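You operate a simulated robot arm through the tools that you are given. There is no shell and no other tool.

You are at the controls of a simulated two-armed robot. One attempt, no reset.

TASK
Set the sled's gap to the speaker as the mic sheet says, with the wooden block of that length.
Fine: free the knob, close the sled on the block, lock the knob, put the block back beside the others. Set down upright: what you pick out.

It is judged by the outcome, as a careful person would: the job done as asked, and still so three seconds after it is handed in. It fails if anything else is knocked over, pushed out of place, dropped, spilled or broken. Flat cloth is picked up by pressing the open fingertips on it (5 to 10 N) and closing them slowly along it; thin cloth reads only 2 to 8 mm in the jaws.

THE ROBOT
Two 7-joint arms with two-finger parallel grippers on one trunk that stands fixed in place. Base frame: the origin is at the foot of the trunk, x ahead of it, y to its left, z up; the work surface is at about z = 0.9. Readings come in m, degrees, newtons and seconds.
The left shoulder is at [0.06, 0.189, 1.203], the right one opposite. With the tool pointing down near the work surface each hand reaches from about 0.1 to 0.66 m from the base axis, measured 20 degrees to its own side. Payload 3.43 kg a hand.
The tool frame of a hand sits at the grasp point between the pads (the TCP): z along the fingers, y along the line on which they close. The tips reach 0.03 m beyond it. The gripper opens to 0.094 m. The fingers are 0.028 m wide and 0.01 m thick; the gripper's body (0.05 by 0.096 m) begins 0.055 m behind the TCP.
Orientation is that of the tool frame in the base frame, as a unit quaternion [x, y, z, w]. With the fingers straight down and closing along the base's y, the tool's x points along the base's -x, its y along +y and its z along -z.

THE INTERFACE
- The arms move only by the tool move_arm. It takes "left_plan", "right_plan" or both (then of equal length, played together; a hand with none holds still); each is a list of rows, each a list of 3 entries, a list of its own where there are three numbers: the shift along the tool's x, y, z in m, then the turn, a rotation vector about the tool's x, y, z in degrees, then the opening, from 0 (shut) to 1 (fully open). In form: [[[dx, dy, dz], [ax, ay, az], grip], ...]. A call has 1 to 20 rows; each row is the pose to reach, as a shift and turn from the pose commanded when the call began, along the tool's axes at that moment. Rows are played at 5 a second. More than 0.05 m and 8.6 degrees between two rows, or a gripper value outside its range, and nothing of the call is played. A pose out of reach is approached as far as the arm can. The call stops where the force on the tool passes 40 N (or 10 N more than at its start, if that is more) or the arm is blocked; 0.2 s more then pass. The fingers move at their own pace (about 0.153 m/s each) and stop on an object; they squeeze with about 33 N. The grip force told is the motor's: it shows also when the fingers shut on nothing. Time passes only in rows, and 0.2 s behind the last, so rows that repeat a pose let the fingers close. The reply holds the time, the measured pose of the TCP, the force on the tool along the base axes, the opening and the grip force, in the units named above and with some noise, with the torque about the TCP (base axes, N m) and any sound that the robot's microphone picked up.
- Cameras (640 x 400 px; columns grow to the right, rows downward): "scene" is now at [0.0168, -0.007, 1.7439]; the picture's right is [-0.05, -1.00, 0.00], its down [-0.85, 0.05, -0.52] and it looks along [0.52, -0.03, -0.85] (base axes); focal length 330 px, centre (320, 200). "left" rides on the left gripper at [0.076, -0.014, -0.103] in its tool frame; the picture's right is [0.18, 0.98, 0.00], its down [-0.75, 0.14, -0.64] and it looks along [-0.63, 0.12, 0.77] (tool axes); focal length 243 px, centre (320, 200). "right" rides on the right gripper at [0.076, 0.014, -0.102] in its tool frame; the picture's right is [-0.18, 0.98, 0.00], its down [-0.75, -0.14, -0.64] and it looks along [-0.63, -0.12, 0.77] (tool axes); focal length 243 px, centre (320, 200). There is no depth. A picture from a camera that has moved, and an enlarged one, comes with that camera's place and axes in the base frame and with its lens. The place of the scene camera against the robot may be out by one fixed shift of up to 0.018 m in any direction.
- capture(camera): a new picture of that camera. The clock stands still meanwhile.
- slide_trunk(by): slides the trunk up (or, below 0, down) by that many m; the arms and the scene camera ride with it, the base frame stays. It gives what a move gives, with no picture.
- aim_head(pan, tilt): turns the head with the scene camera to pan (to the left, within 86 degrees either way) and tilt (down, from -29 to 69), counted from straight ahead of the robot. It gives what a move gives.
- close_up(camera, box): a new picture of the part [left, top, right, bottom] of that camera's present view, enlarged. The clock stands still meanwhile.
- close_job(): hands the job in; it is judged then, once.

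Nothing tells you positions but the pictures and the camera data. Unless the task says otherwise, let go and move clear before handing in.

The tools are called after ">>>" as a command line: name --argument value ..., lists and objects as JSON in quotes. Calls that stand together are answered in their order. move_arm: Moves the arms, as the interface text tells. Its arguments: {"type":"object","properties":{"left_plan":{"type":"array","items":{"type":"array"}},"right_plan":{"type":"array","items":{"type":"array"}}},"required":[]} The other tools are called the same way: slide_trunk (by) moves the trunk up or down; aim_head (pan, tilt) turns the head that bears the scene camera; capture (camera) takes a picture; close_up (camera, box) takes an enlarged picture of a part of a camera's view; close_job () hands the job in.

At the start:

```text
time_s: 0.0
left_tool_pos: [0.3279, 0.1222, 1.2879]
left_tool_rot: [0.001, 1.0, -0.001, 0.0]
left_wrist_force: [-0.1, -1.2, -0.4]
left_torque: [0.01, 0.02, 0.04]
left_grip_width: 0.0939
left_grip_force: 0.1
right_tool_pos: [0.3777, -0.1669, 1.2618]
right_tool_rot: [-0.001, 1.0, 0.0, 0.0]
right_wrist_force: [0.5, -0.5, 0.3]
right_torque: [-0.01, -0.02, -0.05]
right_grip_width: 0.0941
right_grip_force: 0.0
trunk travel left (down, up): [-0.875, 0.115]
head pan, tilt (commanded): [-3.1, 58.6]
```

scene: 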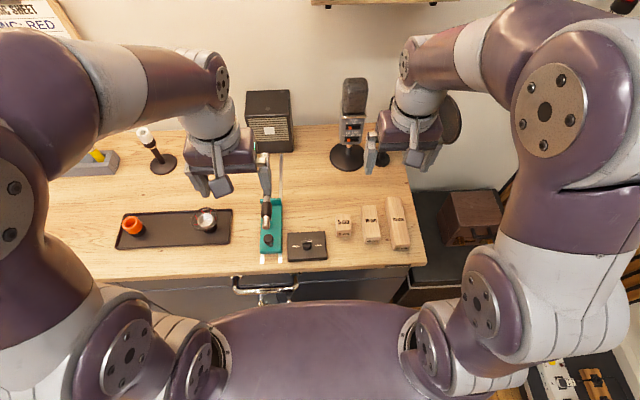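
right: 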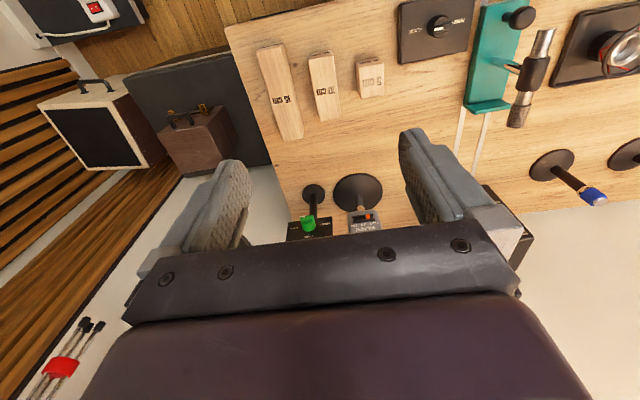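
left: 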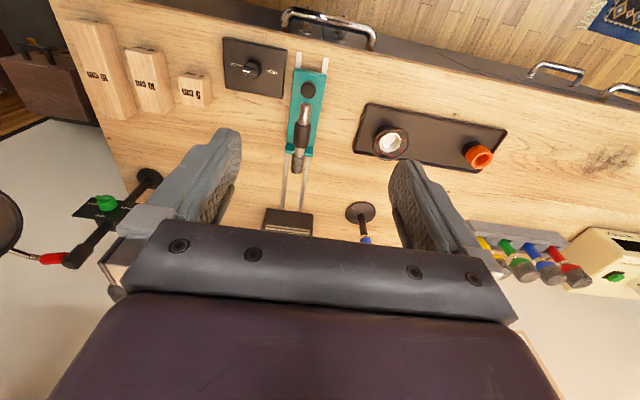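

I see a bench with a teal sled on rails facing a speaker, three wooden blocks, a knob box and, at upper left, a mic sheet partly out of view. I will look more closely at the sheet and the bench first.

>>> close_up --camera "scene" --box '[220, 160, 420, 285]'

>>> aim_head --pan 30 --tilt 35

>>> capture --camera "scene"

```text
3.20 times, centred on (320, 222) of scene
camera zoom: at [0.0168, -0.007, 1.7439], right [-0.05, -1.0, 0.0], down [-0.85, 0.05, -0.52], along [0.52, -0.03, -0.85], focal length 1055 px, centre (320, 128)
```

zoom: 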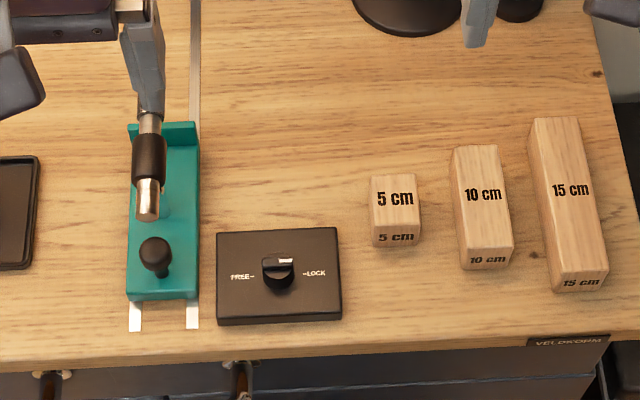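

```text
time_s: 1.0
left_tool_pos: [0.3274, 0.1222, 1.2878]
left_tool_rot: [0.001, 1.0, -0.002, 0.001]
left_wrist_force: [-0.5, 0.6, 0.0]
left_torque: [-0.01, 0.02, 0.0]
left_grip_width: 0.094
left_grip_force: 0.1
right_tool_pos: [0.3786, -0.1664, 1.2621]
right_tool_rot: [0.0, 1.0, 0.0, 0.0]
right_wrist_force: [0.3, -0.5, 0.1]
right_torque: [0.01, 0.0, -0.03]
right_grip_width: 0.0941
right_grip_force: 0.0
trunk travel left (down, up): [-0.875, 0.115]
head pan, tilt (commanded): [30.0, 35.0]
```

```text
taken
camera scene: at [0.0249, 0.0406, 1.7765], right [0.5, -0.87, 0.0], down [-0.5, -0.29, -0.82], along [0.71, 0.41, -0.57], focal length 330 px, centre (320, 200)
```

scene: 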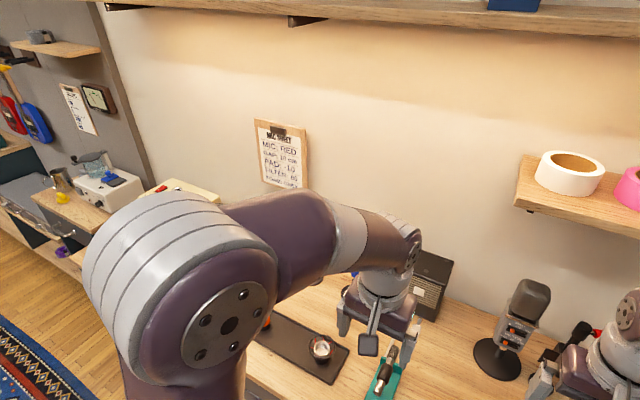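

>>> close_up --camera "scene" --box '[240, 115, 320, 195]'

>>> close_up --camera "scene" --box '[40, 75, 130, 140]'

```text
5.00 times, centred on (280, 155) of scene
camera zoom: at [0.0249, 0.0406, 1.7765], right [0.5, -0.87, 0.0], down [-0.5, -0.29, -0.82], along [0.71, 0.41, -0.57], focal length 1649 px, centre (520, 425)
```

zoom: 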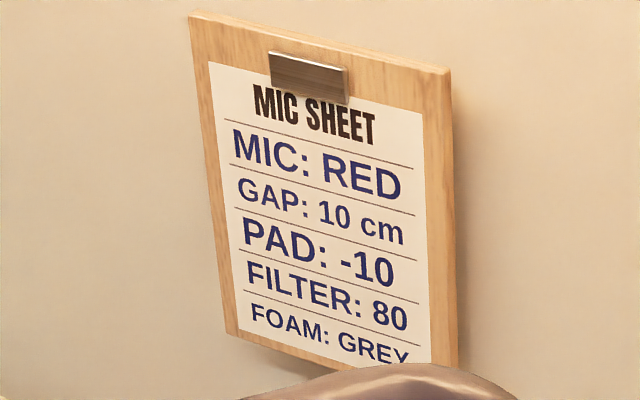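

```text
6.15 times, centred on (85, 108) of scene
camera zoom: at [0.0249, 0.0406, 1.7765], right [0.5, -0.87, 0.0], down [-0.5, -0.29, -0.82], along [0.71, 0.41, -0.57], focal length 2029 px, centre (1766, 769)
```

zoom: 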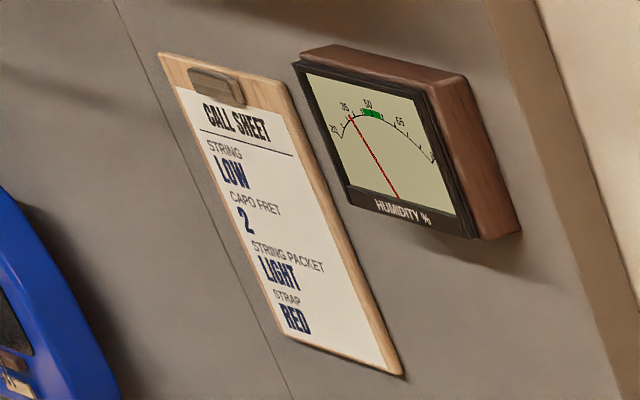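

The mic sheet calls for a 10 cm gap, so I need the 10 cm block (the middle one). Next I'll look closely at the knob, sled and speaker from several cameras.

>>> aim_head --pan 0 --tilt 50

>>> capture --camera "scene"

>>> close_up --camera "left" --box '[200, 20, 360, 240]'

>>> close_up --camera "left" --box '[60, 10, 300, 130]'

>>> close_up --camera "right" --box '[240, 0, 560, 200]'

```text
time_s: 1.9
left_tool_pos: [0.3281, 0.1214, 1.2867]
left_tool_rot: [0.001, 1.0, -0.002, 0.001]
left_wrist_force: [0.3, 0.2, 0.8]
left_torque: [0.02, 0.0, -0.04]
left_grip_width: 0.0942
left_grip_force: 0.1
right_tool_pos: [0.377, -0.1658, 1.2625]
right_tool_rot: [0.0, 1.0, 0.0, 0.0]
right_wrist_force: [0.4, 0.4, -0.6]
right_torque: [0.03, 0.02, 0.04]
right_grip_width: 0.0941
right_grip_force: 0.0
trunk travel left (down, up): [-0.875, 0.115]
head pan, tilt (commanded): [0.0, 50.0]
```

```text
taken
camera scene: at [0.0256, -0.0032, 1.7549], right [0.0, -1.0, 0.0], down [-0.77, 0.0, -0.64], along [0.64, 0.0, -0.77], focal length 330 px, centre (320, 200)
```

scene: 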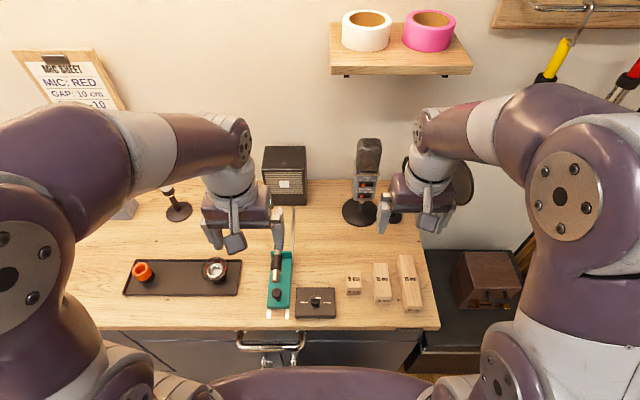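

```text
1.82 times, centred on (280, 130) of left
camera zoom: at [0.2531, 0.1075, 1.3897], right [-0.18, 0.98, 0.0], down [0.75, 0.14, 0.64], along [0.63, 0.12, -0.77], focal length 441 px, centre (393, 327)
```

zoom: 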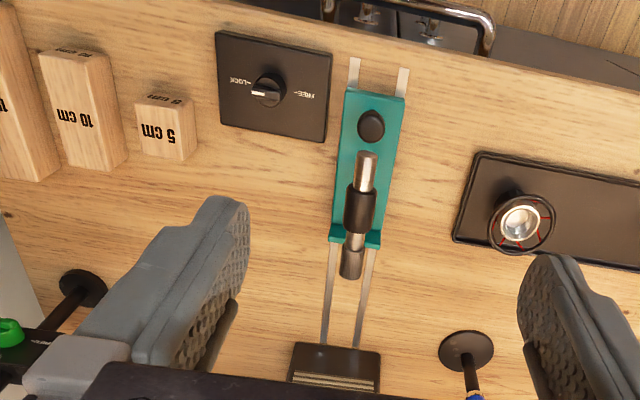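

```text
2.67 times, centred on (180, 70) of left
camera zoom: at [0.2531, 0.1075, 1.3897], right [-0.18, 0.98, 0.0], down [0.75, 0.14, 0.64], along [0.63, 0.12, -0.77], focal length 647 px, centre (693, 547)
```

zoom: 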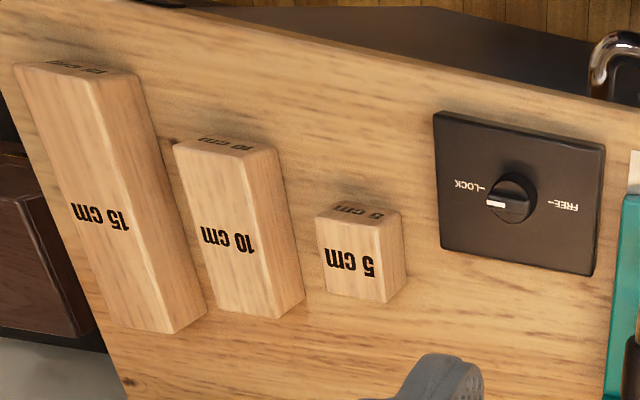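

```text
2.00 times, centred on (400, 100) of right
camera zoom: at [0.3007, -0.1526, 1.3642], right [0.18, 0.98, 0.0], down [0.75, -0.14, 0.64], along [0.63, -0.12, -0.77], focal length 485 px, centre (160, 400)
```

zoom: 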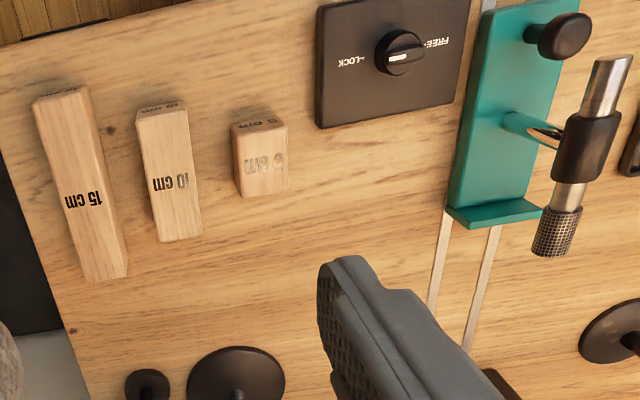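

The knob's white mark points at LOCK now, the sled bumper stands about 0.2 m from the speaker, and the 10 cm block lies near (0.42, -0.17). I'll move the left hand aside and bring the right hand over the knob for a closer look.

>>> move_arm --left_plan '[[[0, 0.04, 0], [0, 0, 0], 1], [[0, 0.08, 0], [0, 0, 0], 1], [[0, 0.12, 0], [0, 0, 0], 1], [[0, 0.16, 0], [0, 0, 0], 1], [[0, 0.16, 0], [0, 0, 0], 1], [[0, 0.16, 0], [0, 0, 0], 1], [[0, 0.16, 0], [0, 0, 0], 1]]' --right_plan '[[[0, 0.0, 0], [0, 0, 0], 1], [[0.0, 0.0, 0.0], [0, 0, 0], 1], [[0.0, 0.04, 0.01], [0, 0, 0], 1], [[0.01, 0.08, 0.04], [0, 0, 0], 1], [[0.013, 0.12, 0.07], [0, 0, 0], 1], [[0.013, 0.16, 0.1], [0, 0, 0], 1], [[0.013, 0.177, 0.13], [0, 0, 0], 1]]'

>>> capture --camera "right"

>>> capture --camera "scene"

```text
refused: row 4 steps farther than a row can; nothing moved
```

```text
taken
camera right: at [0.3007, -0.1526, 1.3642], right [0.18, 0.98, 0.0], down [0.75, -0.14, 0.64], along [0.63, -0.12, -0.77], focal length 243 px, centre (320, 200)
```

right: 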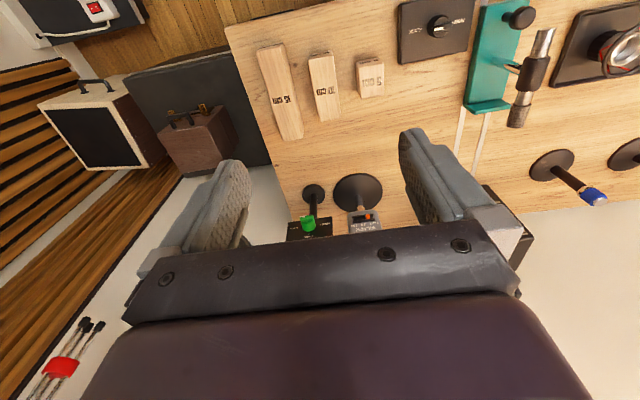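

```text
taken
camera scene: at [0.0256, -0.0032, 1.7549], right [0.0, -1.0, 0.0], down [-0.77, 0.0, -0.64], along [0.64, 0.0, -0.77], focal length 330 px, centre (320, 200)
```

scene: 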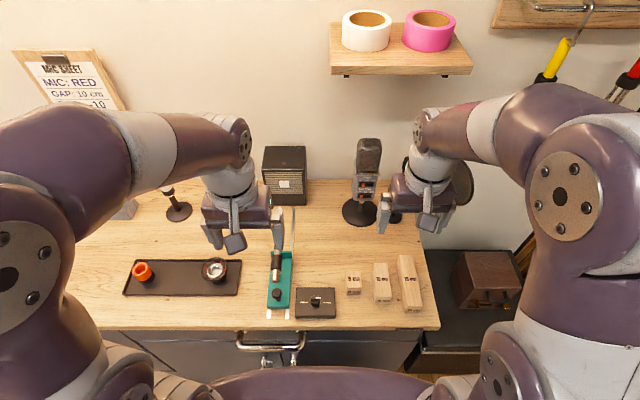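

The call was refused because one row stepped slightly more than 5 cm, so nothing moved. I'll repeat it with smaller steps.

>>> move_arm --left_plan '[[[0, 0.04, 0], [0, 0, 0], 1], [[0, 0.08, 0], [0, 0, 0], 1], [[0, 0.12, 0], [0, 0, 0], 1], [[0, 0.16, 0], [0, 0, 0], 1], [[0, 0.16, 0], [0, 0, 0], 1], [[0, 0.16, 0], [0, 0, 0], 1], [[0, 0.16, 0], [0, 0, 0], 1], [[0, 0.16, 0], [0, 0, 0], 1], [[0, 0.16, 0], [0, 0, 0], 1]]' --right_plan '[[[0, 0.0, 0], [0, 0, 0], 1], [[0.0, 0.0, 0.0], [0, 0, 0], 1], [[0.0, 0.035, 0.01], [0, 0, 0], 1], [[0.005, 0.07, 0.03], [0, 0, 0], 1], [[0.01, 0.105, 0.05], [0, 0, 0], 1], [[0.013, 0.14, 0.07], [0, 0, 0], 1], [[0.013, 0.177, 0.09], [0, 0, 0], 1], [[0.013, 0.177, 0.12], [0, 0, 0], 1], [[0.013, 0.177, 0.14], [0, 0, 0], 1]]'

>>> capture --camera "right"

>>> capture --camera "scene"

```text
time_s: 3.9
left_tool_pos: [0.3281, 0.2775, 1.2845]
left_tool_rot: [0.001, 1.0, -0.001, -0.001]
left_wrist_force: [1.0, 0.0, 0.7]
left_torque: [-0.02, -0.02, -0.01]
left_grip_width: 0.094
left_grip_force: 0.2
right_tool_pos: [0.3662, 0.0112, 1.122]
right_tool_rot: [0.001, 1.0, 0.0, -0.001]
right_wrist_force: [-0.1, -0.1, 0.6]
right_torque: [0.0, -0.01, -0.01]
right_grip_width: 0.0943
right_grip_force: 0.0
trunk travel left (down, up): [-0.875, 0.115]
head pan, tilt (commanded): [0.0, 50.0]
```

```text
taken
camera right: at [0.2899, 0.0252, 1.2243], right [0.18, 0.98, 0.0], down [0.75, -0.14, 0.64], along [0.63, -0.12, -0.77], focal length 243 px, centre (320, 200)
```

right: 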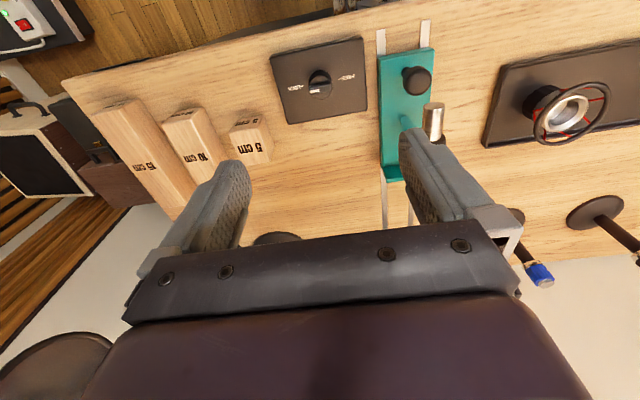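

```text
taken
camera scene: at [0.0261, -0.0035, 1.7549], right [0.0, -1.0, 0.0], down [-0.77, 0.0, -0.64], along [0.64, 0.0, -0.77], focal length 330 px, centre (320, 200)
```

scene: 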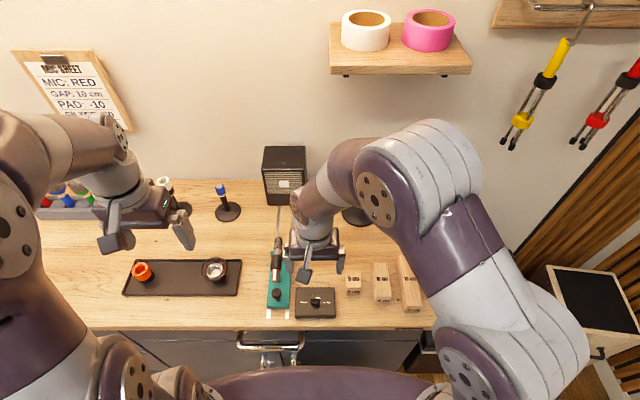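

>>> close_up --camera "right" --box '[260, 30, 380, 130]'

>>> close_up --camera "scene" --box '[250, 260, 350, 325]'

>>> close_up --camera "scene" --box '[230, 130, 330, 320]'

```text
4.00 times, centred on (320, 80) of right
camera zoom: at [0.2899, 0.0252, 1.2243], right [0.18, 0.98, 0.0], down [0.75, -0.14, 0.64], along [0.63, -0.12, -0.77], focal length 970 px, centre (320, 680)
```

zoom: 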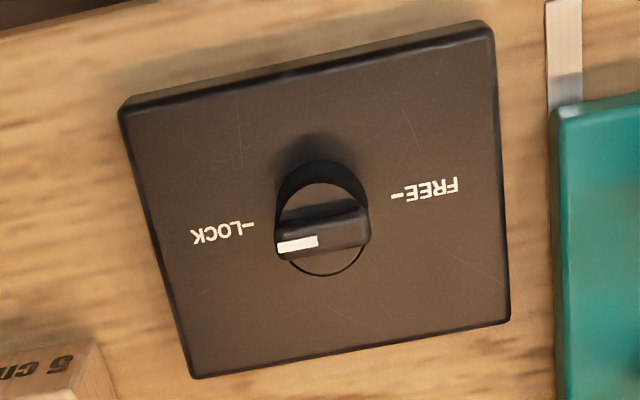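

```text
6.15 times, centred on (300, 292) of scene
camera zoom: at [0.0261, -0.0035, 1.7549], right [0.0, -1.0, 0.0], down [-0.77, 0.0, -0.64], along [0.64, 0.0, -0.77], focal length 2029 px, centre (443, -369)
```

zoom: 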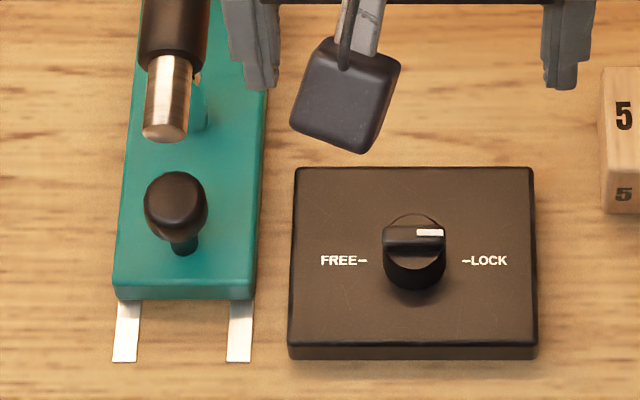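

```text
2.11 times, centred on (280, 225) of scene
camera zoom: at [0.0261, -0.0035, 1.7549], right [0.0, -1.0, 0.0], down [-0.77, 0.0, -0.64], along [0.64, 0.0, -0.77], focal length 694 px, centre (404, 147)
```

zoom: 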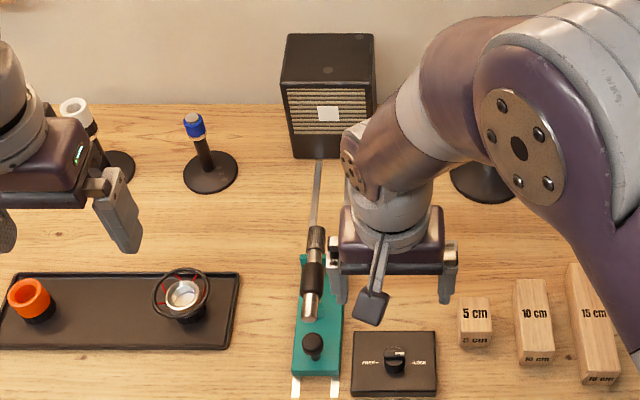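

The right hand is now straight above the FREE/LOCK knob, which I take to be at about (0.366, 0.011) with its top near z 0.937. I'll go lower and look again before gripping.

>>> move_arm --right_plan '[[[0, 0, 0.04], [0, 0, 0], 0.6], [[0, 0, 0.08], [0, 0, 0], 0.6], [[0, 0, 0.11], [0, 0, 0], 0.6], [[0, 0, 0.11], [0, 0, 0], 0.6]]'

>>> capture --camera "right"

>>> close_up --camera "scene" --box '[250, 240, 370, 325]'

```text
time_s: 4.9
left_tool_pos: [0.3289, 0.2758, 1.2844]
left_tool_rot: [0.001, 1.0, -0.001, 0.0]
left_wrist_force: [-0.3, 0.5, 0.1]
left_torque: [0.01, 0.0, -0.04]
left_grip_width: 0.0941
left_grip_force: 0.1
right_tool_pos: [0.3652, 0.0117, 1.0129]
right_tool_rot: [0.0, 1.0, 0.0, 0.0]
right_wrist_force: [-0.3, 0.1, 0.4]
right_torque: [-0.02, 0.02, 0.01]
right_grip_width: 0.0563
right_grip_force: 0.1
trunk travel left (down, up): [-0.875, 0.115]
head pan, tilt (commanded): [0.0, 50.0]
```

```text
taken
camera right: at [0.2885, 0.0258, 1.1144], right [0.18, 0.98, 0.0], down [0.75, -0.14, 0.64], along [0.63, -0.12, -0.77], focal length 243 px, centre (320, 200)
```

right: 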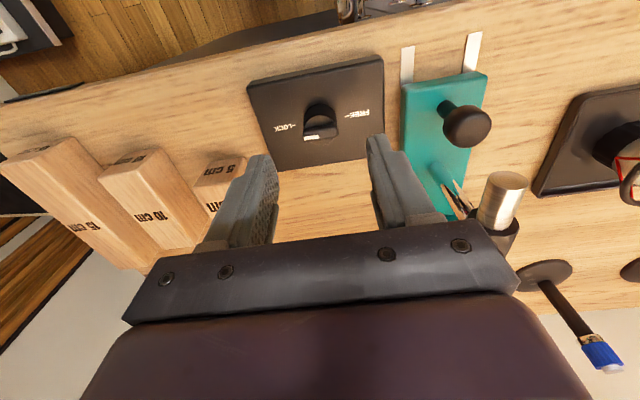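

```text
4.71 times, centred on (310, 282) of scene
camera zoom: at [0.0255, -0.0035, 1.7548], right [0.0, -1.0, 0.0], down [-0.77, 0.0, -0.64], along [0.64, 0.0, -0.77], focal length 1552 px, centre (367, -188)
```

zoom: 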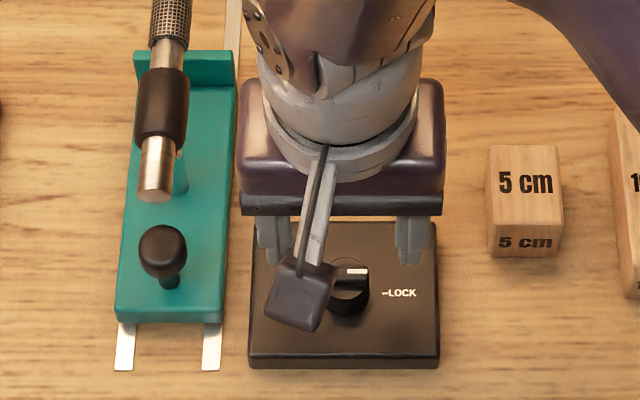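

>>> close_up --camera "right" --box '[240, 60, 400, 180]'

```text
3.33 times, centred on (320, 120) of right
camera zoom: at [0.2885, 0.0258, 1.1144], right [0.18, 0.98, 0.0], down [0.75, -0.14, 0.64], along [0.63, -0.12, -0.77], focal length 809 px, centre (320, 467)
```

zoom: 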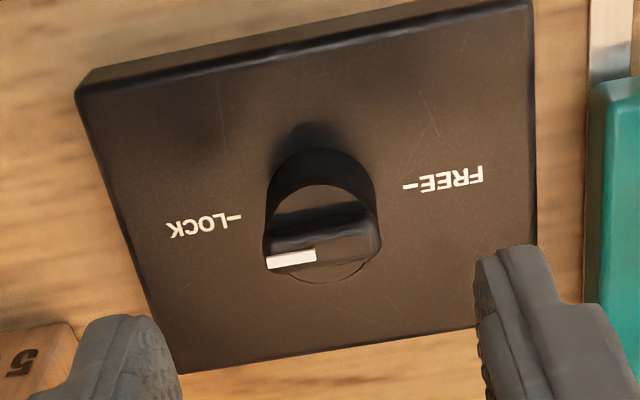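

The box top sits near z 0.918 and the knob ridge tops out near 0.95 at (0.3655, 0.011). I'll lower onto it, grip gently and begin turning it counter-clockwise (from LOCK through the far side toward FREE), watching the torque.

>>> move_arm --right_plan '[[[0, -0.0005, 0.03], [0, 0, 0], 0.6], [[0, -0.0005, 0.057], [0, 0, 0], 0.6], [[0, -0.0005, 0.057], [0, 0, 0], 0.6], [[0, -0.0005, 0.057], [0, 0, 0], 0.0], [[0, -0.0005, 0.057], [0, 0, 0], 0.0], [[0, -0.0005, 0.057], [0, 0, 0], 0.0]]'

>>> capture --camera "right"

```text
time_s: 6.3
left_tool_pos: [0.328, 0.2791, 1.2838]
left_tool_rot: [0.0, 1.0, -0.001, 0.0]
left_wrist_force: [-0.1, -0.5, -0.1]
left_torque: [-0.02, -0.01, 0.02]
left_grip_width: 0.094
left_grip_force: 0.1
right_tool_pos: [0.3649, 0.0119, 0.9549]
right_tool_rot: [0.0, 1.0, -0.001, 0.0]
right_wrist_force: [-2.3, 8.5, -5.6]
right_torque: [0.31, -1.23, 0.03]
right_grip_width: 0.0263
right_grip_force: 45.1
trunk travel left (down, up): [-0.875, 0.115]
head pan, tilt (commanded): [0.0, 50.0]
```

```text
taken
camera right: at [0.2883, 0.026, 1.0567], right [0.18, 0.98, 0.0], down [0.75, -0.14, 0.64], along [0.63, -0.12, -0.77], focal length 243 px, centre (320, 200)
```

right: 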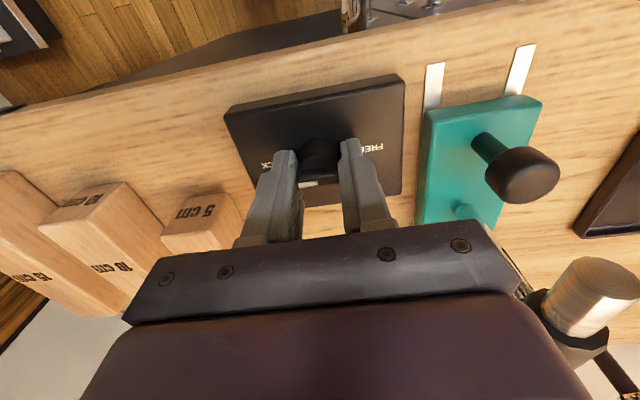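

The fingers hold the knob across its ends (26 mm). I'll try a first 24° of counter-clockwise turn and read the torque.

>>> move_arm --right_plan '[[[0, 0, 0], [0, 0, -8], 0.0], [[0, 0, 0], [0, 0, -16], 0.0], [[0, 0, 0], [0, 0, -24], 0.0]]'

>>> close_up --camera "right" --box '[200, 50, 440, 200]'

>>> close_up --camera "scene" --box '[250, 240, 370, 325]'

```text
time_s: 7.1
left_tool_pos: [0.3285, 0.2796, 1.2848]
left_tool_rot: [0.0, 1.0, -0.002, -0.001]
left_wrist_force: [-0.1, -0.5, 1.3]
left_torque: [0.01, 0.01, -0.02]
left_grip_width: 0.0938
left_grip_force: 0.2
right_tool_pos: [0.3648, 0.0123, 0.9546]
right_tool_rot: [-0.209, 0.978, -0.001, -0.001]
right_wrist_force: [-2.6, 12.1, -16.4]
right_torque: [0.72, -1.04, -0.02]
right_grip_width: 0.0264
right_grip_force: 45.5
trunk travel left (down, up): [-0.875, 0.115]
head pan, tilt (commanded): [0.0, 50.0]
```

```text
2.67 times, centred on (320, 125) of right
camera zoom: at [0.2893, -0.0066, 1.0569], right [-0.23, 0.97, 0.0], down [0.75, 0.18, 0.64], along [0.62, 0.15, -0.77], focal length 647 px, centre (320, 400)
```

zoom: 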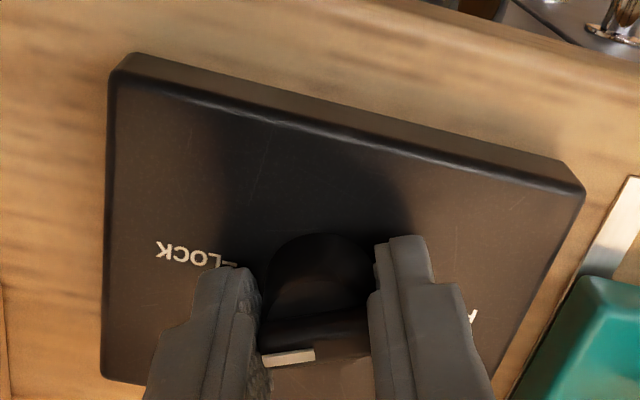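

```text
4.71 times, centred on (310, 282) of scene
camera zoom: at [0.0262, -0.0003, 1.7546], right [0.0, -1.0, 0.0], down [-0.77, 0.0, -0.64], along [0.64, 0.0, -0.77], focal length 1552 px, centre (367, -188)
```

zoom: 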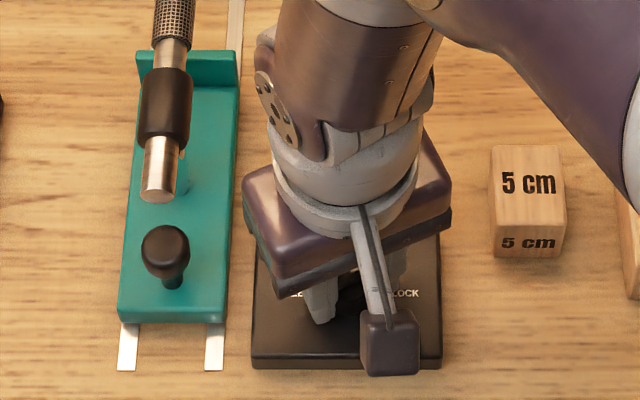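

The knob is following the gripper, with the mark staying by the same finger. I'll continue to 88° of turn, easing down a millimetre to relieve the upward pull.

>>> move_arm --right_plan '[[[0, 0, 0.001], [0, 0, -8], 0.0], [[0, 0, 0.001], [0, 0, -16], 0.0], [[0, 0, 0.001], [0, 0, -24], 0.0], [[0, 0, 0.001], [0, 0, -32], 0.0], [[0, 0, 0.001], [0, 0, -40], 0.0], [[0, 0, 0.001], [0, 0, -48], 0.0], [[0, 0, 0.001], [0, 0, -56], 0.0], [[0, 0, 0.001], [0, 0, -64], 0.0]]'

>>> close_up --camera "right" --box '[200, 50, 440, 200]'

>>> close_up --camera "scene" --box '[250, 240, 370, 325]'

```text
time_s: 8.9
left_tool_pos: [0.3278, 0.2792, 1.2855]
left_tool_rot: [0.001, 1.0, -0.001, 0.001]
left_wrist_force: [0.0, -0.1, -0.3]
left_torque: [0.01, 0.02, 0.03]
left_grip_width: 0.094
left_grip_force: 0.1
right_tool_pos: [0.3656, 0.0096, 0.9545]
right_tool_rot: [-0.696, 0.718, 0.001, 0.001]
right_wrist_force: [7.5, 5.8, 15.8]
right_torque: [1.22, -0.28, -0.01]
right_grip_width: 0.0257
right_grip_force: 44.9
trunk travel left (down, up): [-0.875, 0.115]
head pan, tilt (commanded): [0.0, 50.0]
```

```text
2.67 times, centred on (320, 125) of right
camera zoom: at [0.3483, -0.0649, 1.0567], right [-0.98, 0.22, 0.0], down [0.16, 0.75, 0.64], along [0.14, 0.63, -0.77], focal length 647 px, centre (320, 400)
```

zoom: 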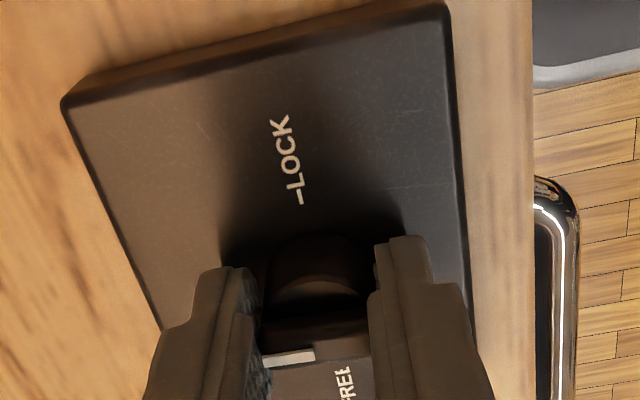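

```text
4.71 times, centred on (310, 282) of scene
camera zoom: at [0.0257, -0.0021, 1.7549], right [0.0, -1.0, 0.0], down [-0.77, 0.0, -0.64], along [0.64, 0.0, -0.77], focal length 1552 px, centre (367, -188)
```

zoom: 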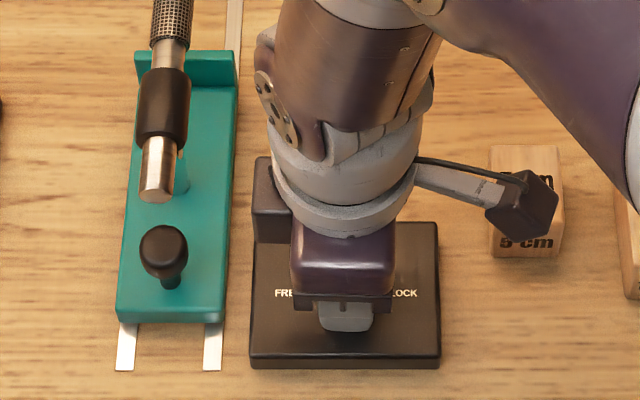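

The knob has turned about 88° and its mark now points away from me. I'll release, lift, turn the hand back, and regrip for the second quarter turn.

>>> move_arm --right_plan '[[[0, 0, 0], [0, 0, 0], 0.6], [[0, 0, 0], [0, 0, 0], 0.6], [[0, 0, -0.02], [0, 0, 0], 0.6], [[0, 0, -0.04], [0, 0, 0], 0.6], [[0, 0, -0.04], [0, 0, 8], 0.6], [[0, 0, -0.04], [0, 0, 16], 0.6], [[0, 0, -0.04], [0, 0, 24], 0.6], [[0, 0, -0.04], [0, 0, 32], 0.6], [[0, 0, -0.04], [0, 0, 40], 0.6], [[0, 0, -0.04], [0, 0, 48], 0.6], [[0, 0, -0.04], [0, 0, 56], 0.6], [[0, 0, -0.04], [0, 0, 64], 0.6], [[0, 0, -0.04], [0, 0, 72], 0.6], [[0, 0, -0.04], [0, 0, 80], 0.6], [[0, 0, -0.04], [0, 0, 88], 0.6], [[0, 0, -0.04], [0, 0, 88], 0.6]]'

>>> close_up --camera "right" --box '[200, 50, 440, 200]'

```text
time_s: 12.3
left_tool_pos: [0.3281, 0.2768, 1.2855]
left_tool_rot: [0.001, 1.0, -0.001, 0.001]
left_wrist_force: [-0.8, 0.1, -0.4]
left_torque: [-0.01, 0.0, -0.01]
left_grip_width: 0.0938
left_grip_force: 0.1
right_tool_pos: [0.3654, 0.0088, 0.9925]
right_tool_rot: [0.001, 1.0, 0.0, 0.0]
right_wrist_force: [0.7, 0.2, -0.7]
right_torque: [-0.02, -0.01, 0.0]
right_grip_width: 0.0566
right_grip_force: 0.1
trunk travel left (down, up): [-0.875, 0.115]
head pan, tilt (commanded): [0.0, 50.0]
```

```text
2.67 times, centred on (320, 125) of right
camera zoom: at [0.2878, 0.0242, 1.0955], right [0.19, 0.98, 0.0], down [0.75, -0.14, 0.64], along [0.63, -0.12, -0.77], focal length 647 px, centre (320, 400)
```

zoom: 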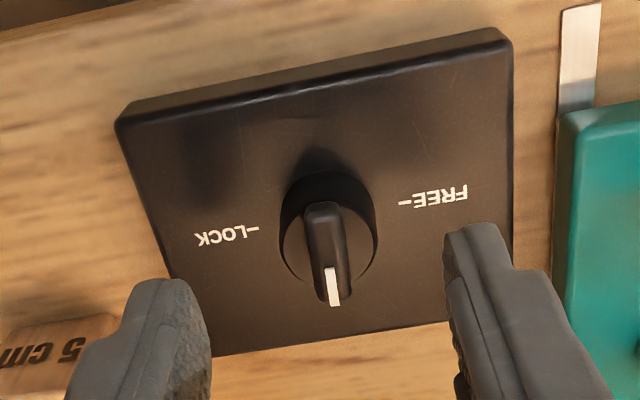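

The mark now points away (quarter turn done). I'll lower again, grip, and turn the second quarter toward FREE.

>>> move_arm --right_plan '[[[0, 0.0015, 0.02], [0, 0, 0], 0.6], [[0, 0.0015, 0.037], [0, 0, 0], 0.6], [[0, 0.0015, 0.037], [0, 0, 0], 0.0], [[0, 0.0015, 0.037], [0, 0, 0], 0.0], [[0, 0.0015, 0.037], [0, 0, 0], 0.0], [[0, 0.0015, 0.037], [0, 0, -8], 0.0], [[0, 0.0015, 0.037], [0, 0, -16], 0.0], [[0, 0.0015, 0.037], [0, 0, -24], 0.0], [[0, 0.0015, 0.037], [0, 0, -32], 0.0], [[0, 0.0015, 0.037], [0, 0, -40], 0.0], [[0, 0.0015, 0.037], [0, 0, -48], 0.0], [[0, 0.0015, 0.037], [0, 0, -56], 0.0], [[0, 0.0015, 0.037], [0, 0, -64], 0.0], [[0, 0.0015, 0.037], [0, 0, -72], 0.0], [[0, 0.0015, 0.037], [0, 0, -80], 0.0], [[0, 0.0015, 0.037], [0, 0, -88], 0.0]]'

>>> close_up --camera "right" --box '[200, 50, 440, 200]'

```text
time_s: 15.7
left_tool_pos: [0.3311, 0.2782, 1.2849]
left_tool_rot: [0.001, 1.0, -0.001, -0.001]
left_wrist_force: [-0.2, 0.0, -0.3]
left_torque: [-0.02, 0.0, 0.0]
left_grip_width: 0.0939
left_grip_force: 0.1
right_tool_pos: [0.3662, 0.0102, 0.9558]
right_tool_rot: [-0.696, 0.718, 0.001, -0.002]
right_wrist_force: [5.2, -2.7, -25.1]
right_torque: [-0.96, -0.08, -0.01]
right_grip_width: 0.026
right_grip_force: 45.5
trunk travel left (down, up): [-0.875, 0.115]
head pan, tilt (commanded): [0.0, 50.0]
```

```text
2.67 times, centred on (320, 125) of right
camera zoom: at [0.3492, -0.0654, 1.0586], right [-0.98, 0.22, 0.0], down [0.17, 0.75, 0.64], along [0.13, 0.63, -0.77], focal length 647 px, centre (320, 400)
```

zoom: 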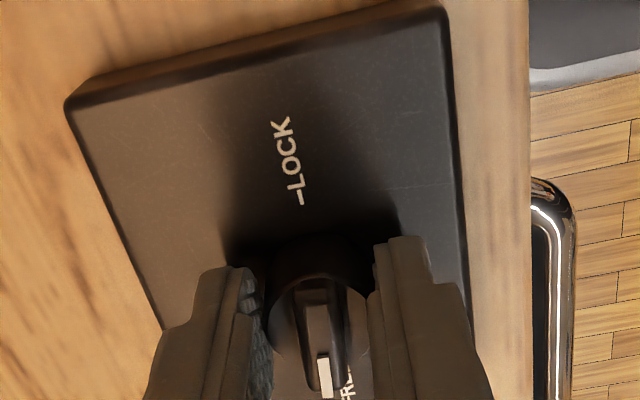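

The mark now points to FREE. I'll release, rise and check its alignment.

>>> move_arm --right_plan '[[[0, 0, 0], [0, 0, 0], 0.6], [[0, 0, 0], [0, 0, 0], 0.6], [[0, 0, -0.02], [0, 0, 0], 0.6], [[0, 0, -0.04], [0, 0, 0], 0.6], [[0, 0, -0.06], [0, 0, 0], 0.6], [[0, 0, -0.06], [0, 0, 8], 0.6], [[0, 0, -0.06], [0, 0, 16], 0.6], [[0, 0, -0.06], [0, 0, 24], 0.6], [[0, 0, -0.06], [0, 0, 32], 0.6], [[0, 0, -0.06], [0, 0, 40], 0.6], [[0, 0, -0.06], [0, 0, 48], 0.6], [[0, 0, -0.06], [0, 0, 56], 0.6], [[0, 0, -0.06], [0, 0, 64], 0.6], [[0, 0, -0.06], [0, 0, 72], 0.6], [[0, 0, -0.06], [0, 0, 80], 0.6], [[0, 0, -0.06], [0, 0, 88], 0.6], [[0, 0, -0.06], [0, 0, 88], 0.6]]'

>>> close_up --camera "right" --box '[200, 50, 440, 200]'

>>> capture --camera "right"

```text
time_s: 19.3
left_tool_pos: [0.3291, 0.2778, 1.2846]
left_tool_rot: [0.001, 1.0, -0.001, 0.0]
left_wrist_force: [0.2, 0.1, -0.5]
left_torque: [-0.04, -0.03, 0.03]
left_grip_width: 0.0939
left_grip_force: 0.0
right_tool_pos: [0.3647, 0.0113, 1.0163]
right_tool_rot: [0.0, 1.0, 0.0, -0.001]
right_wrist_force: [-0.2, 0.0, -0.8]
right_torque: [0.03, 0.02, 0.0]
right_grip_width: 0.0565
right_grip_force: 0.0
trunk travel left (down, up): [-0.875, 0.115]
head pan, tilt (commanded): [0.0, 50.0]
```

```text
2.67 times, centred on (320, 125) of right
camera zoom: at [0.2878, 0.0262, 1.1194], right [0.19, 0.98, 0.0], down [0.75, -0.14, 0.64], along [0.63, -0.12, -0.77], focal length 647 px, centre (320, 400)
```

zoom: 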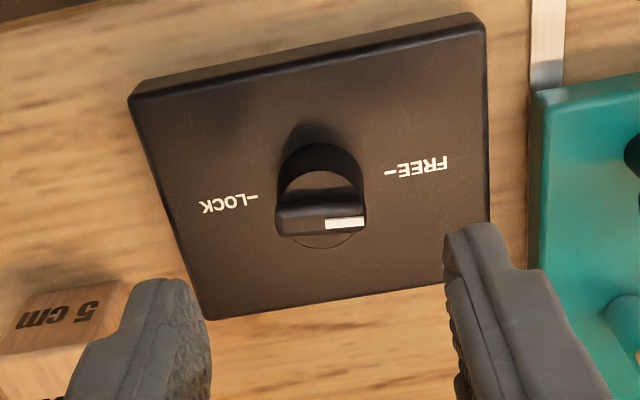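

```text
taken
camera right: at [0.2878, 0.0262, 1.1194], right [0.19, 0.98, 0.0], down [0.75, -0.14, 0.64], along [0.63, -0.12, -0.77], focal length 243 px, centre (320, 200)
```

right: 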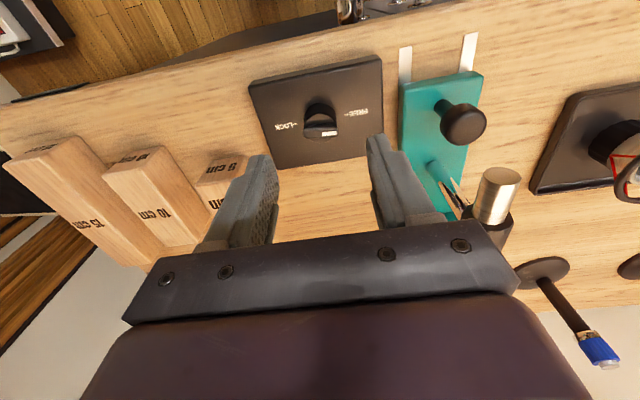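

The knob is at FREE and the box hasn't shifted. I'll take the right arm out of the way to the right, then check the speaker area with the left hand's camera.

>>> move_arm --right_plan '[[[0, 0, -0.045], [0, 0, 0], 1], [[0, 0, -0.09], [0, 0, 0], 1], [[0, -0.02, -0.13], [0, 0, 0], 1], [[0, -0.05, -0.165], [0, 0, 0], 1], [[0, -0.09, -0.19], [0, 0, 0], 1], [[0, -0.13, -0.21], [0, 0, 0], 1], [[0, -0.175, -0.22], [0, 0, 0], 1], [[0, -0.22, -0.22], [0, 0, 0], 1], [[0.01, -0.265, -0.22], [0, 0, 0], 1], [[0.02, -0.31, -0.22], [0, 0, 0], 1], [[0.03, -0.35, -0.22], [0, 0, 0], 1], [[0.04, -0.39, -0.22], [0, 0, 0], 1], [[0.05, -0.43, -0.22], [0, 0, 0], 1]]'

>>> capture --camera "scene"

```text
time_s: 22.1
left_tool_pos: [0.3282, 0.2764, 1.285]
left_tool_rot: [0.0, 1.0, -0.001, 0.001]
left_wrist_force: [0.1, 0.1, -0.4]
left_torque: [-0.01, -0.02, 0.01]
left_grip_width: 0.0941
left_grip_force: 0.0
right_tool_pos: [0.316, -0.4223, 1.2334]
right_tool_rot: [0.0, 1.0, 0.001, 0.0]
right_wrist_force: [-0.3, 0.6, -0.1]
right_torque: [0.02, 0.01, 0.0]
right_grip_width: 0.094
right_grip_force: 0.0
trunk travel left (down, up): [-0.875, 0.115]
head pan, tilt (commanded): [0.0, 50.0]
```

```text
taken
camera scene: at [0.0255, -0.0056, 1.7548], right [0.0, -1.0, 0.0], down [-0.77, 0.0, -0.64], along [0.64, 0.0, -0.77], focal length 330 px, centre (320, 200)
```

scene: 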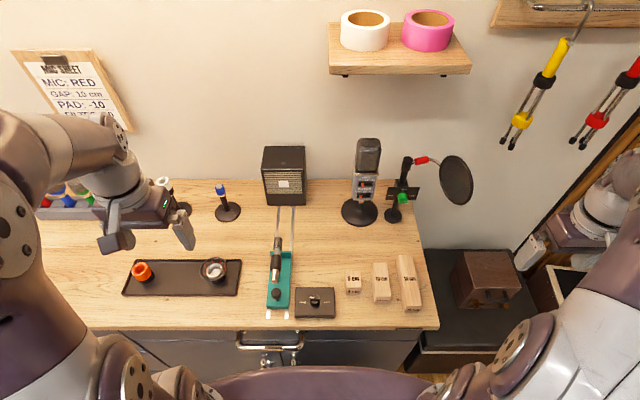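

The bench is clear now. I'll move the left hand toward the speaker at height to test its reach and get a close picture of the speaker face.

>>> move_arm --left_plan '[[[-0.035, -0.02, 0.0], [0, 0, 0], 1], [[-0.07, -0.04, 0.0], [0, 0, 0], 1], [[-0.105, -0.06, 0.0], [0, 0, 0], 1], [[-0.14, -0.08, 0.0], [0, 0, 0], 1], [[-0.175, -0.1, 0.01], [0, 0, 0], 1], [[-0.21, -0.12, 0.03], [0, 0, 0], 1], [[-0.24, -0.14, 0.055], [0, 0, 0], 1], [[-0.27, -0.16, 0.08], [0, 0, 0], 1], [[-0.3, -0.169, 0.11], [0, 0, 0], 1], [[-0.32, -0.169, 0.14], [0, 0, 0], 1], [[-0.32, -0.169, 0.165], [0, 0, 0], 1], [[-0.32, -0.169, 0.165], [0, 0, 0], 1]]'

>>> capture --camera "left"

>>> capture --camera "scene"

```text
time_s: 24.7
left_tool_pos: [0.5863, 0.1232, 1.1128]
left_tool_rot: [0.001, 1.0, -0.001, 0.0]
left_wrist_force: [-0.2, -0.3, 0.1]
left_torque: [0.01, -0.03, 0.0]
left_grip_width: 0.0942
left_grip_force: 0.0
left hand out of reach, approached as far as the arm can: row 1, 2, 3, 4, 5, 6, 7, 8, 9, 10, 11, 12
right_tool_pos: [0.3157, -0.4207, 1.2332]
right_tool_rot: [0.0, 1.0, 0.0, 0.001]
right_wrist_force: [0.6, -0.1, 0.2]
right_torque: [0.01, 0.03, -0.01]
right_grip_width: 0.094
right_grip_force: 0.0
trunk travel left (down, up): [-0.875, 0.115]
head pan, tilt (commanded): [0.0, 50.0]
```

```text
taken
camera left: at [0.5127, 0.1087, 1.2147], right [-0.18, 0.98, 0.0], down [0.75, 0.14, 0.64], along [0.63, 0.12, -0.77], focal length 243 px, centre (320, 200)
```

left: 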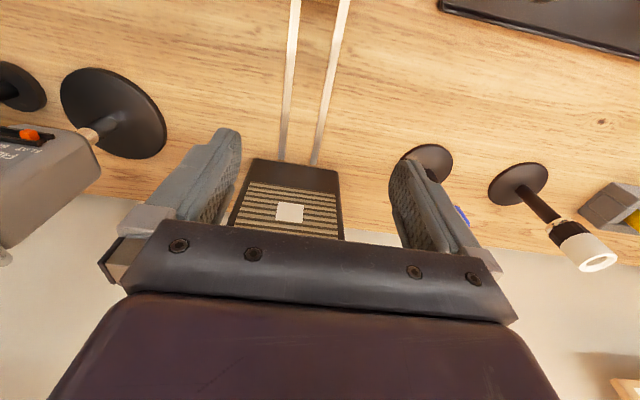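

```text
taken
camera scene: at [0.0261, -0.0035, 1.7548], right [0.0, -1.0, 0.0], down [-0.77, 0.0, -0.64], along [0.64, 0.0, -0.77], focal length 330 px, centre (320, 200)
```

scene: 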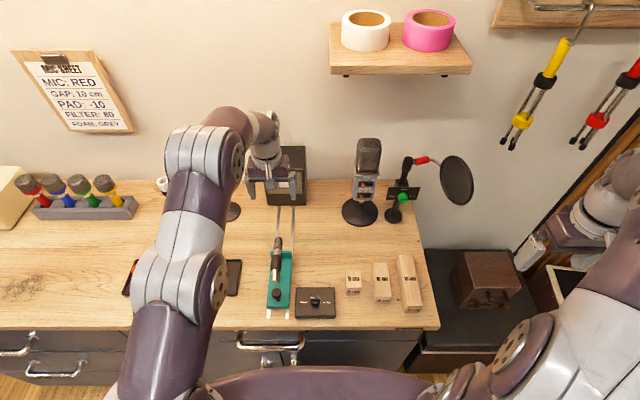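

With the tool vertical, the left hand reaches only about x 0.59 here, so at the speaker (face near x 0.706) I'll need to tilt the hand forward. I'll bring the left hand back and up, and from the reply see which commanded pose it counts from.

>>> move_arm --left_plan '[[[0.03, 0, -0.02], [0, 0, 0], 1], [[0.07, 0, -0.04], [0, 0, 0], 1], [[0.11, 0, -0.06], [0, 0, 0], 1], [[0.15, 0, -0.08], [0, 0, 0], 1], [[0.19, 0, -0.08], [0, 0, 0], 1], [[0.22, 0, -0.08], [0, 0, 0], 1], [[0.22, 0, -0.08], [0, 0, 0], 1]]'

>>> close_up --camera "scene" --box '[250, 130, 400, 225]'

```text
time_s: 26.3
left_tool_pos: [0.3667, 0.1207, 1.1938]
left_tool_rot: [0.001, 1.0, -0.001, 0.0]
left_wrist_force: [0.2, -0.4, 0.2]
left_torque: [-0.01, 0.03, -0.01]
left_grip_width: 0.0941
left_grip_force: 0.1
right_tool_pos: [0.3159, -0.419, 1.2342]
right_tool_rot: [0.0, 1.0, 0.0, -0.001]
right_wrist_force: [0.8, -0.2, -0.3]
right_torque: [-0.02, -0.01, -0.03]
right_grip_width: 0.094
right_grip_force: 0.0
trunk travel left (down, up): [-0.875, 0.115]
head pan, tilt (commanded): [0.0, 50.0]
```

```text
4.21 times, centred on (325, 178) of scene
camera zoom: at [0.0262, -0.0035, 1.7548], right [0.0, -1.0, 0.0], down [-0.77, 0.0, -0.64], along [0.64, 0.0, -0.77], focal length 1388 px, centre (299, 295)
```

zoom: 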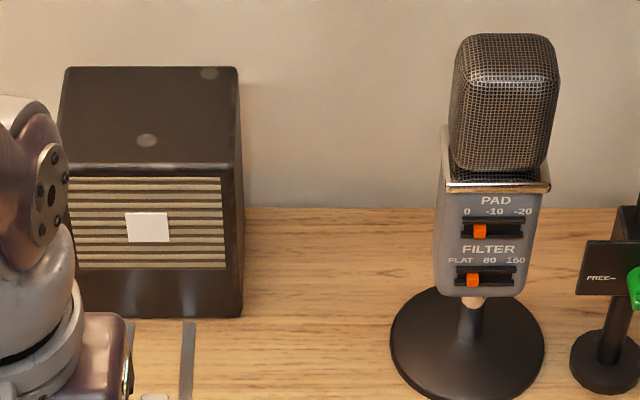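

The shift counts from the pose actually reached, which is good to know. Next the left hand goes over the 10 cm block for a close look.

>>> move_arm --left_plan '[[[-0.005, -0.045, 0], [0, 0, 0], 1], [[-0.01, -0.09, 0], [0, 0, 0], 1], [[-0.02, -0.135, 0], [0, 0, 0], 1], [[-0.03, -0.18, 0.0], [0, 0, 0], 1], [[-0.04, -0.225, 0.02], [0, 0, 0], 1], [[-0.05, -0.26, 0.05], [0, 0, 0], 1], [[-0.05, -0.287, 0.08], [0, 0, 0], 1], [[-0.05, -0.287, 0.1], [0, 0, 0], 1], [[-0.05, -0.287, 0.1], [0, 0, 0], 1]]'

>>> capture --camera "left"

>>> capture --camera "scene"

```text
refused: row 5 steps farther than a row can; nothing moved
```

```text
taken
camera left: at [0.2925, 0.1064, 1.2966], right [-0.18, 0.98, 0.0], down [0.75, 0.14, 0.64], along [0.63, 0.12, -0.77], focal length 243 px, centre (320, 200)
```

left: 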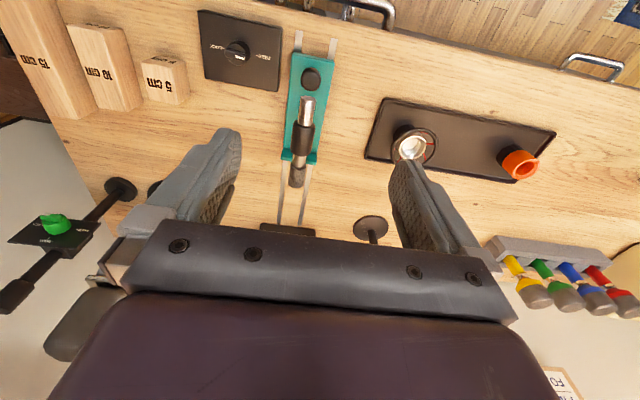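

```text
taken
camera scene: at [0.0262, -0.0035, 1.7548], right [0.0, -1.0, 0.0], down [-0.77, 0.0, -0.64], along [0.64, 0.0, -0.77], focal length 330 px, centre (320, 200)
```

scene: 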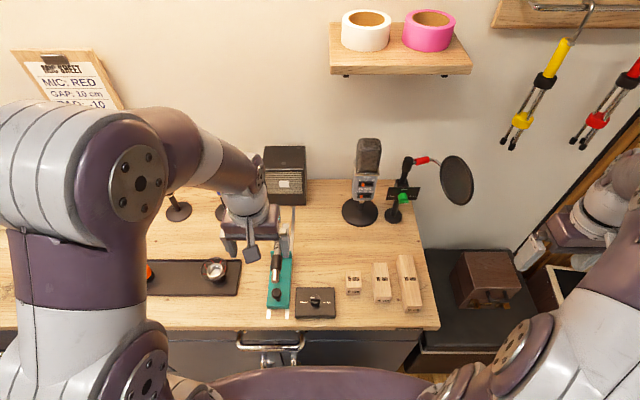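

One step was again just over the limit, so I'll redo the move with shorter steps.

>>> move_arm --left_plan '[[[-0.005, -0.04, 0], [0, 0, 0], 1], [[-0.01, -0.08, 0], [0, 0, 0], 1], [[-0.02, -0.12, 0], [0, 0, 0], 1], [[-0.03, -0.16, 0.0], [0, 0, 0], 1], [[-0.04, -0.2, 0.01], [0, 0, 0], 1], [[-0.045, -0.235, 0.03], [0, 0, 0], 1], [[-0.05, -0.265, 0.055], [0, 0, 0], 1], [[-0.05, -0.287, 0.08], [0, 0, 0], 1], [[-0.05, -0.287, 0.1], [0, 0, 0], 1], [[-0.05, -0.287, 0.1], [0, 0, 0], 1]]'

>>> capture --camera "left"

>>> capture --camera "scene"

```text
time_s: 28.5
left_tool_pos: [0.4146, -0.1667, 1.0956]
left_tool_rot: [0.0, 1.0, 0.0, 0.001]
left_wrist_force: [-0.9, 0.1, -0.4]
left_torque: [0.01, 0.06, 0.02]
left_grip_width: 0.094
left_grip_force: 0.0
right_tool_pos: [0.3156, -0.4195, 1.2344]
right_tool_rot: [0.0, 1.0, 0.0, 0.0]
right_wrist_force: [1.0, -0.4, -0.3]
right_torque: [-0.02, 0.0, -0.03]
right_grip_width: 0.0939
right_grip_force: 0.1
trunk travel left (down, up): [-0.875, 0.115]
head pan, tilt (commanded): [0.0, 50.0]
```

```text
taken
camera left: at [0.3403, -0.1808, 1.1983], right [-0.18, 0.98, 0.0], down [0.75, 0.14, 0.64], along [0.63, 0.12, -0.77], focal length 243 px, centre (320, 200)
```

left: 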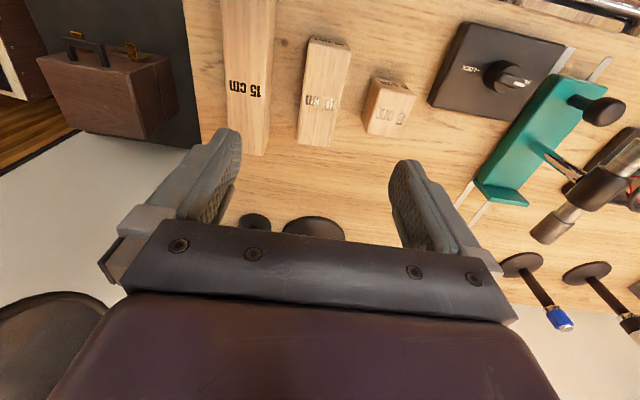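

```text
taken
camera scene: at [0.0255, -0.0034, 1.7548], right [0.0, -1.0, 0.0], down [-0.77, 0.0, -0.64], along [0.64, 0.0, -0.77], focal length 330 px, centre (320, 200)
```

scene: 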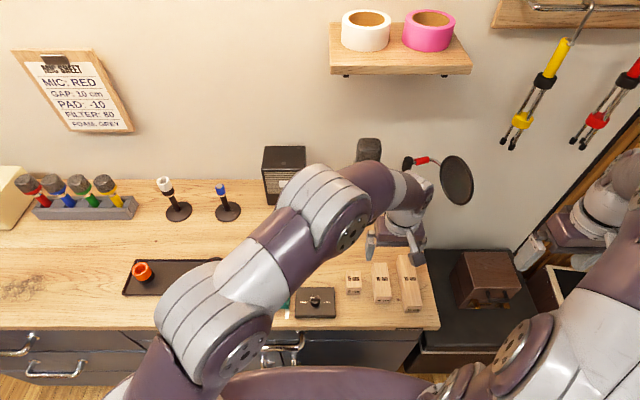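

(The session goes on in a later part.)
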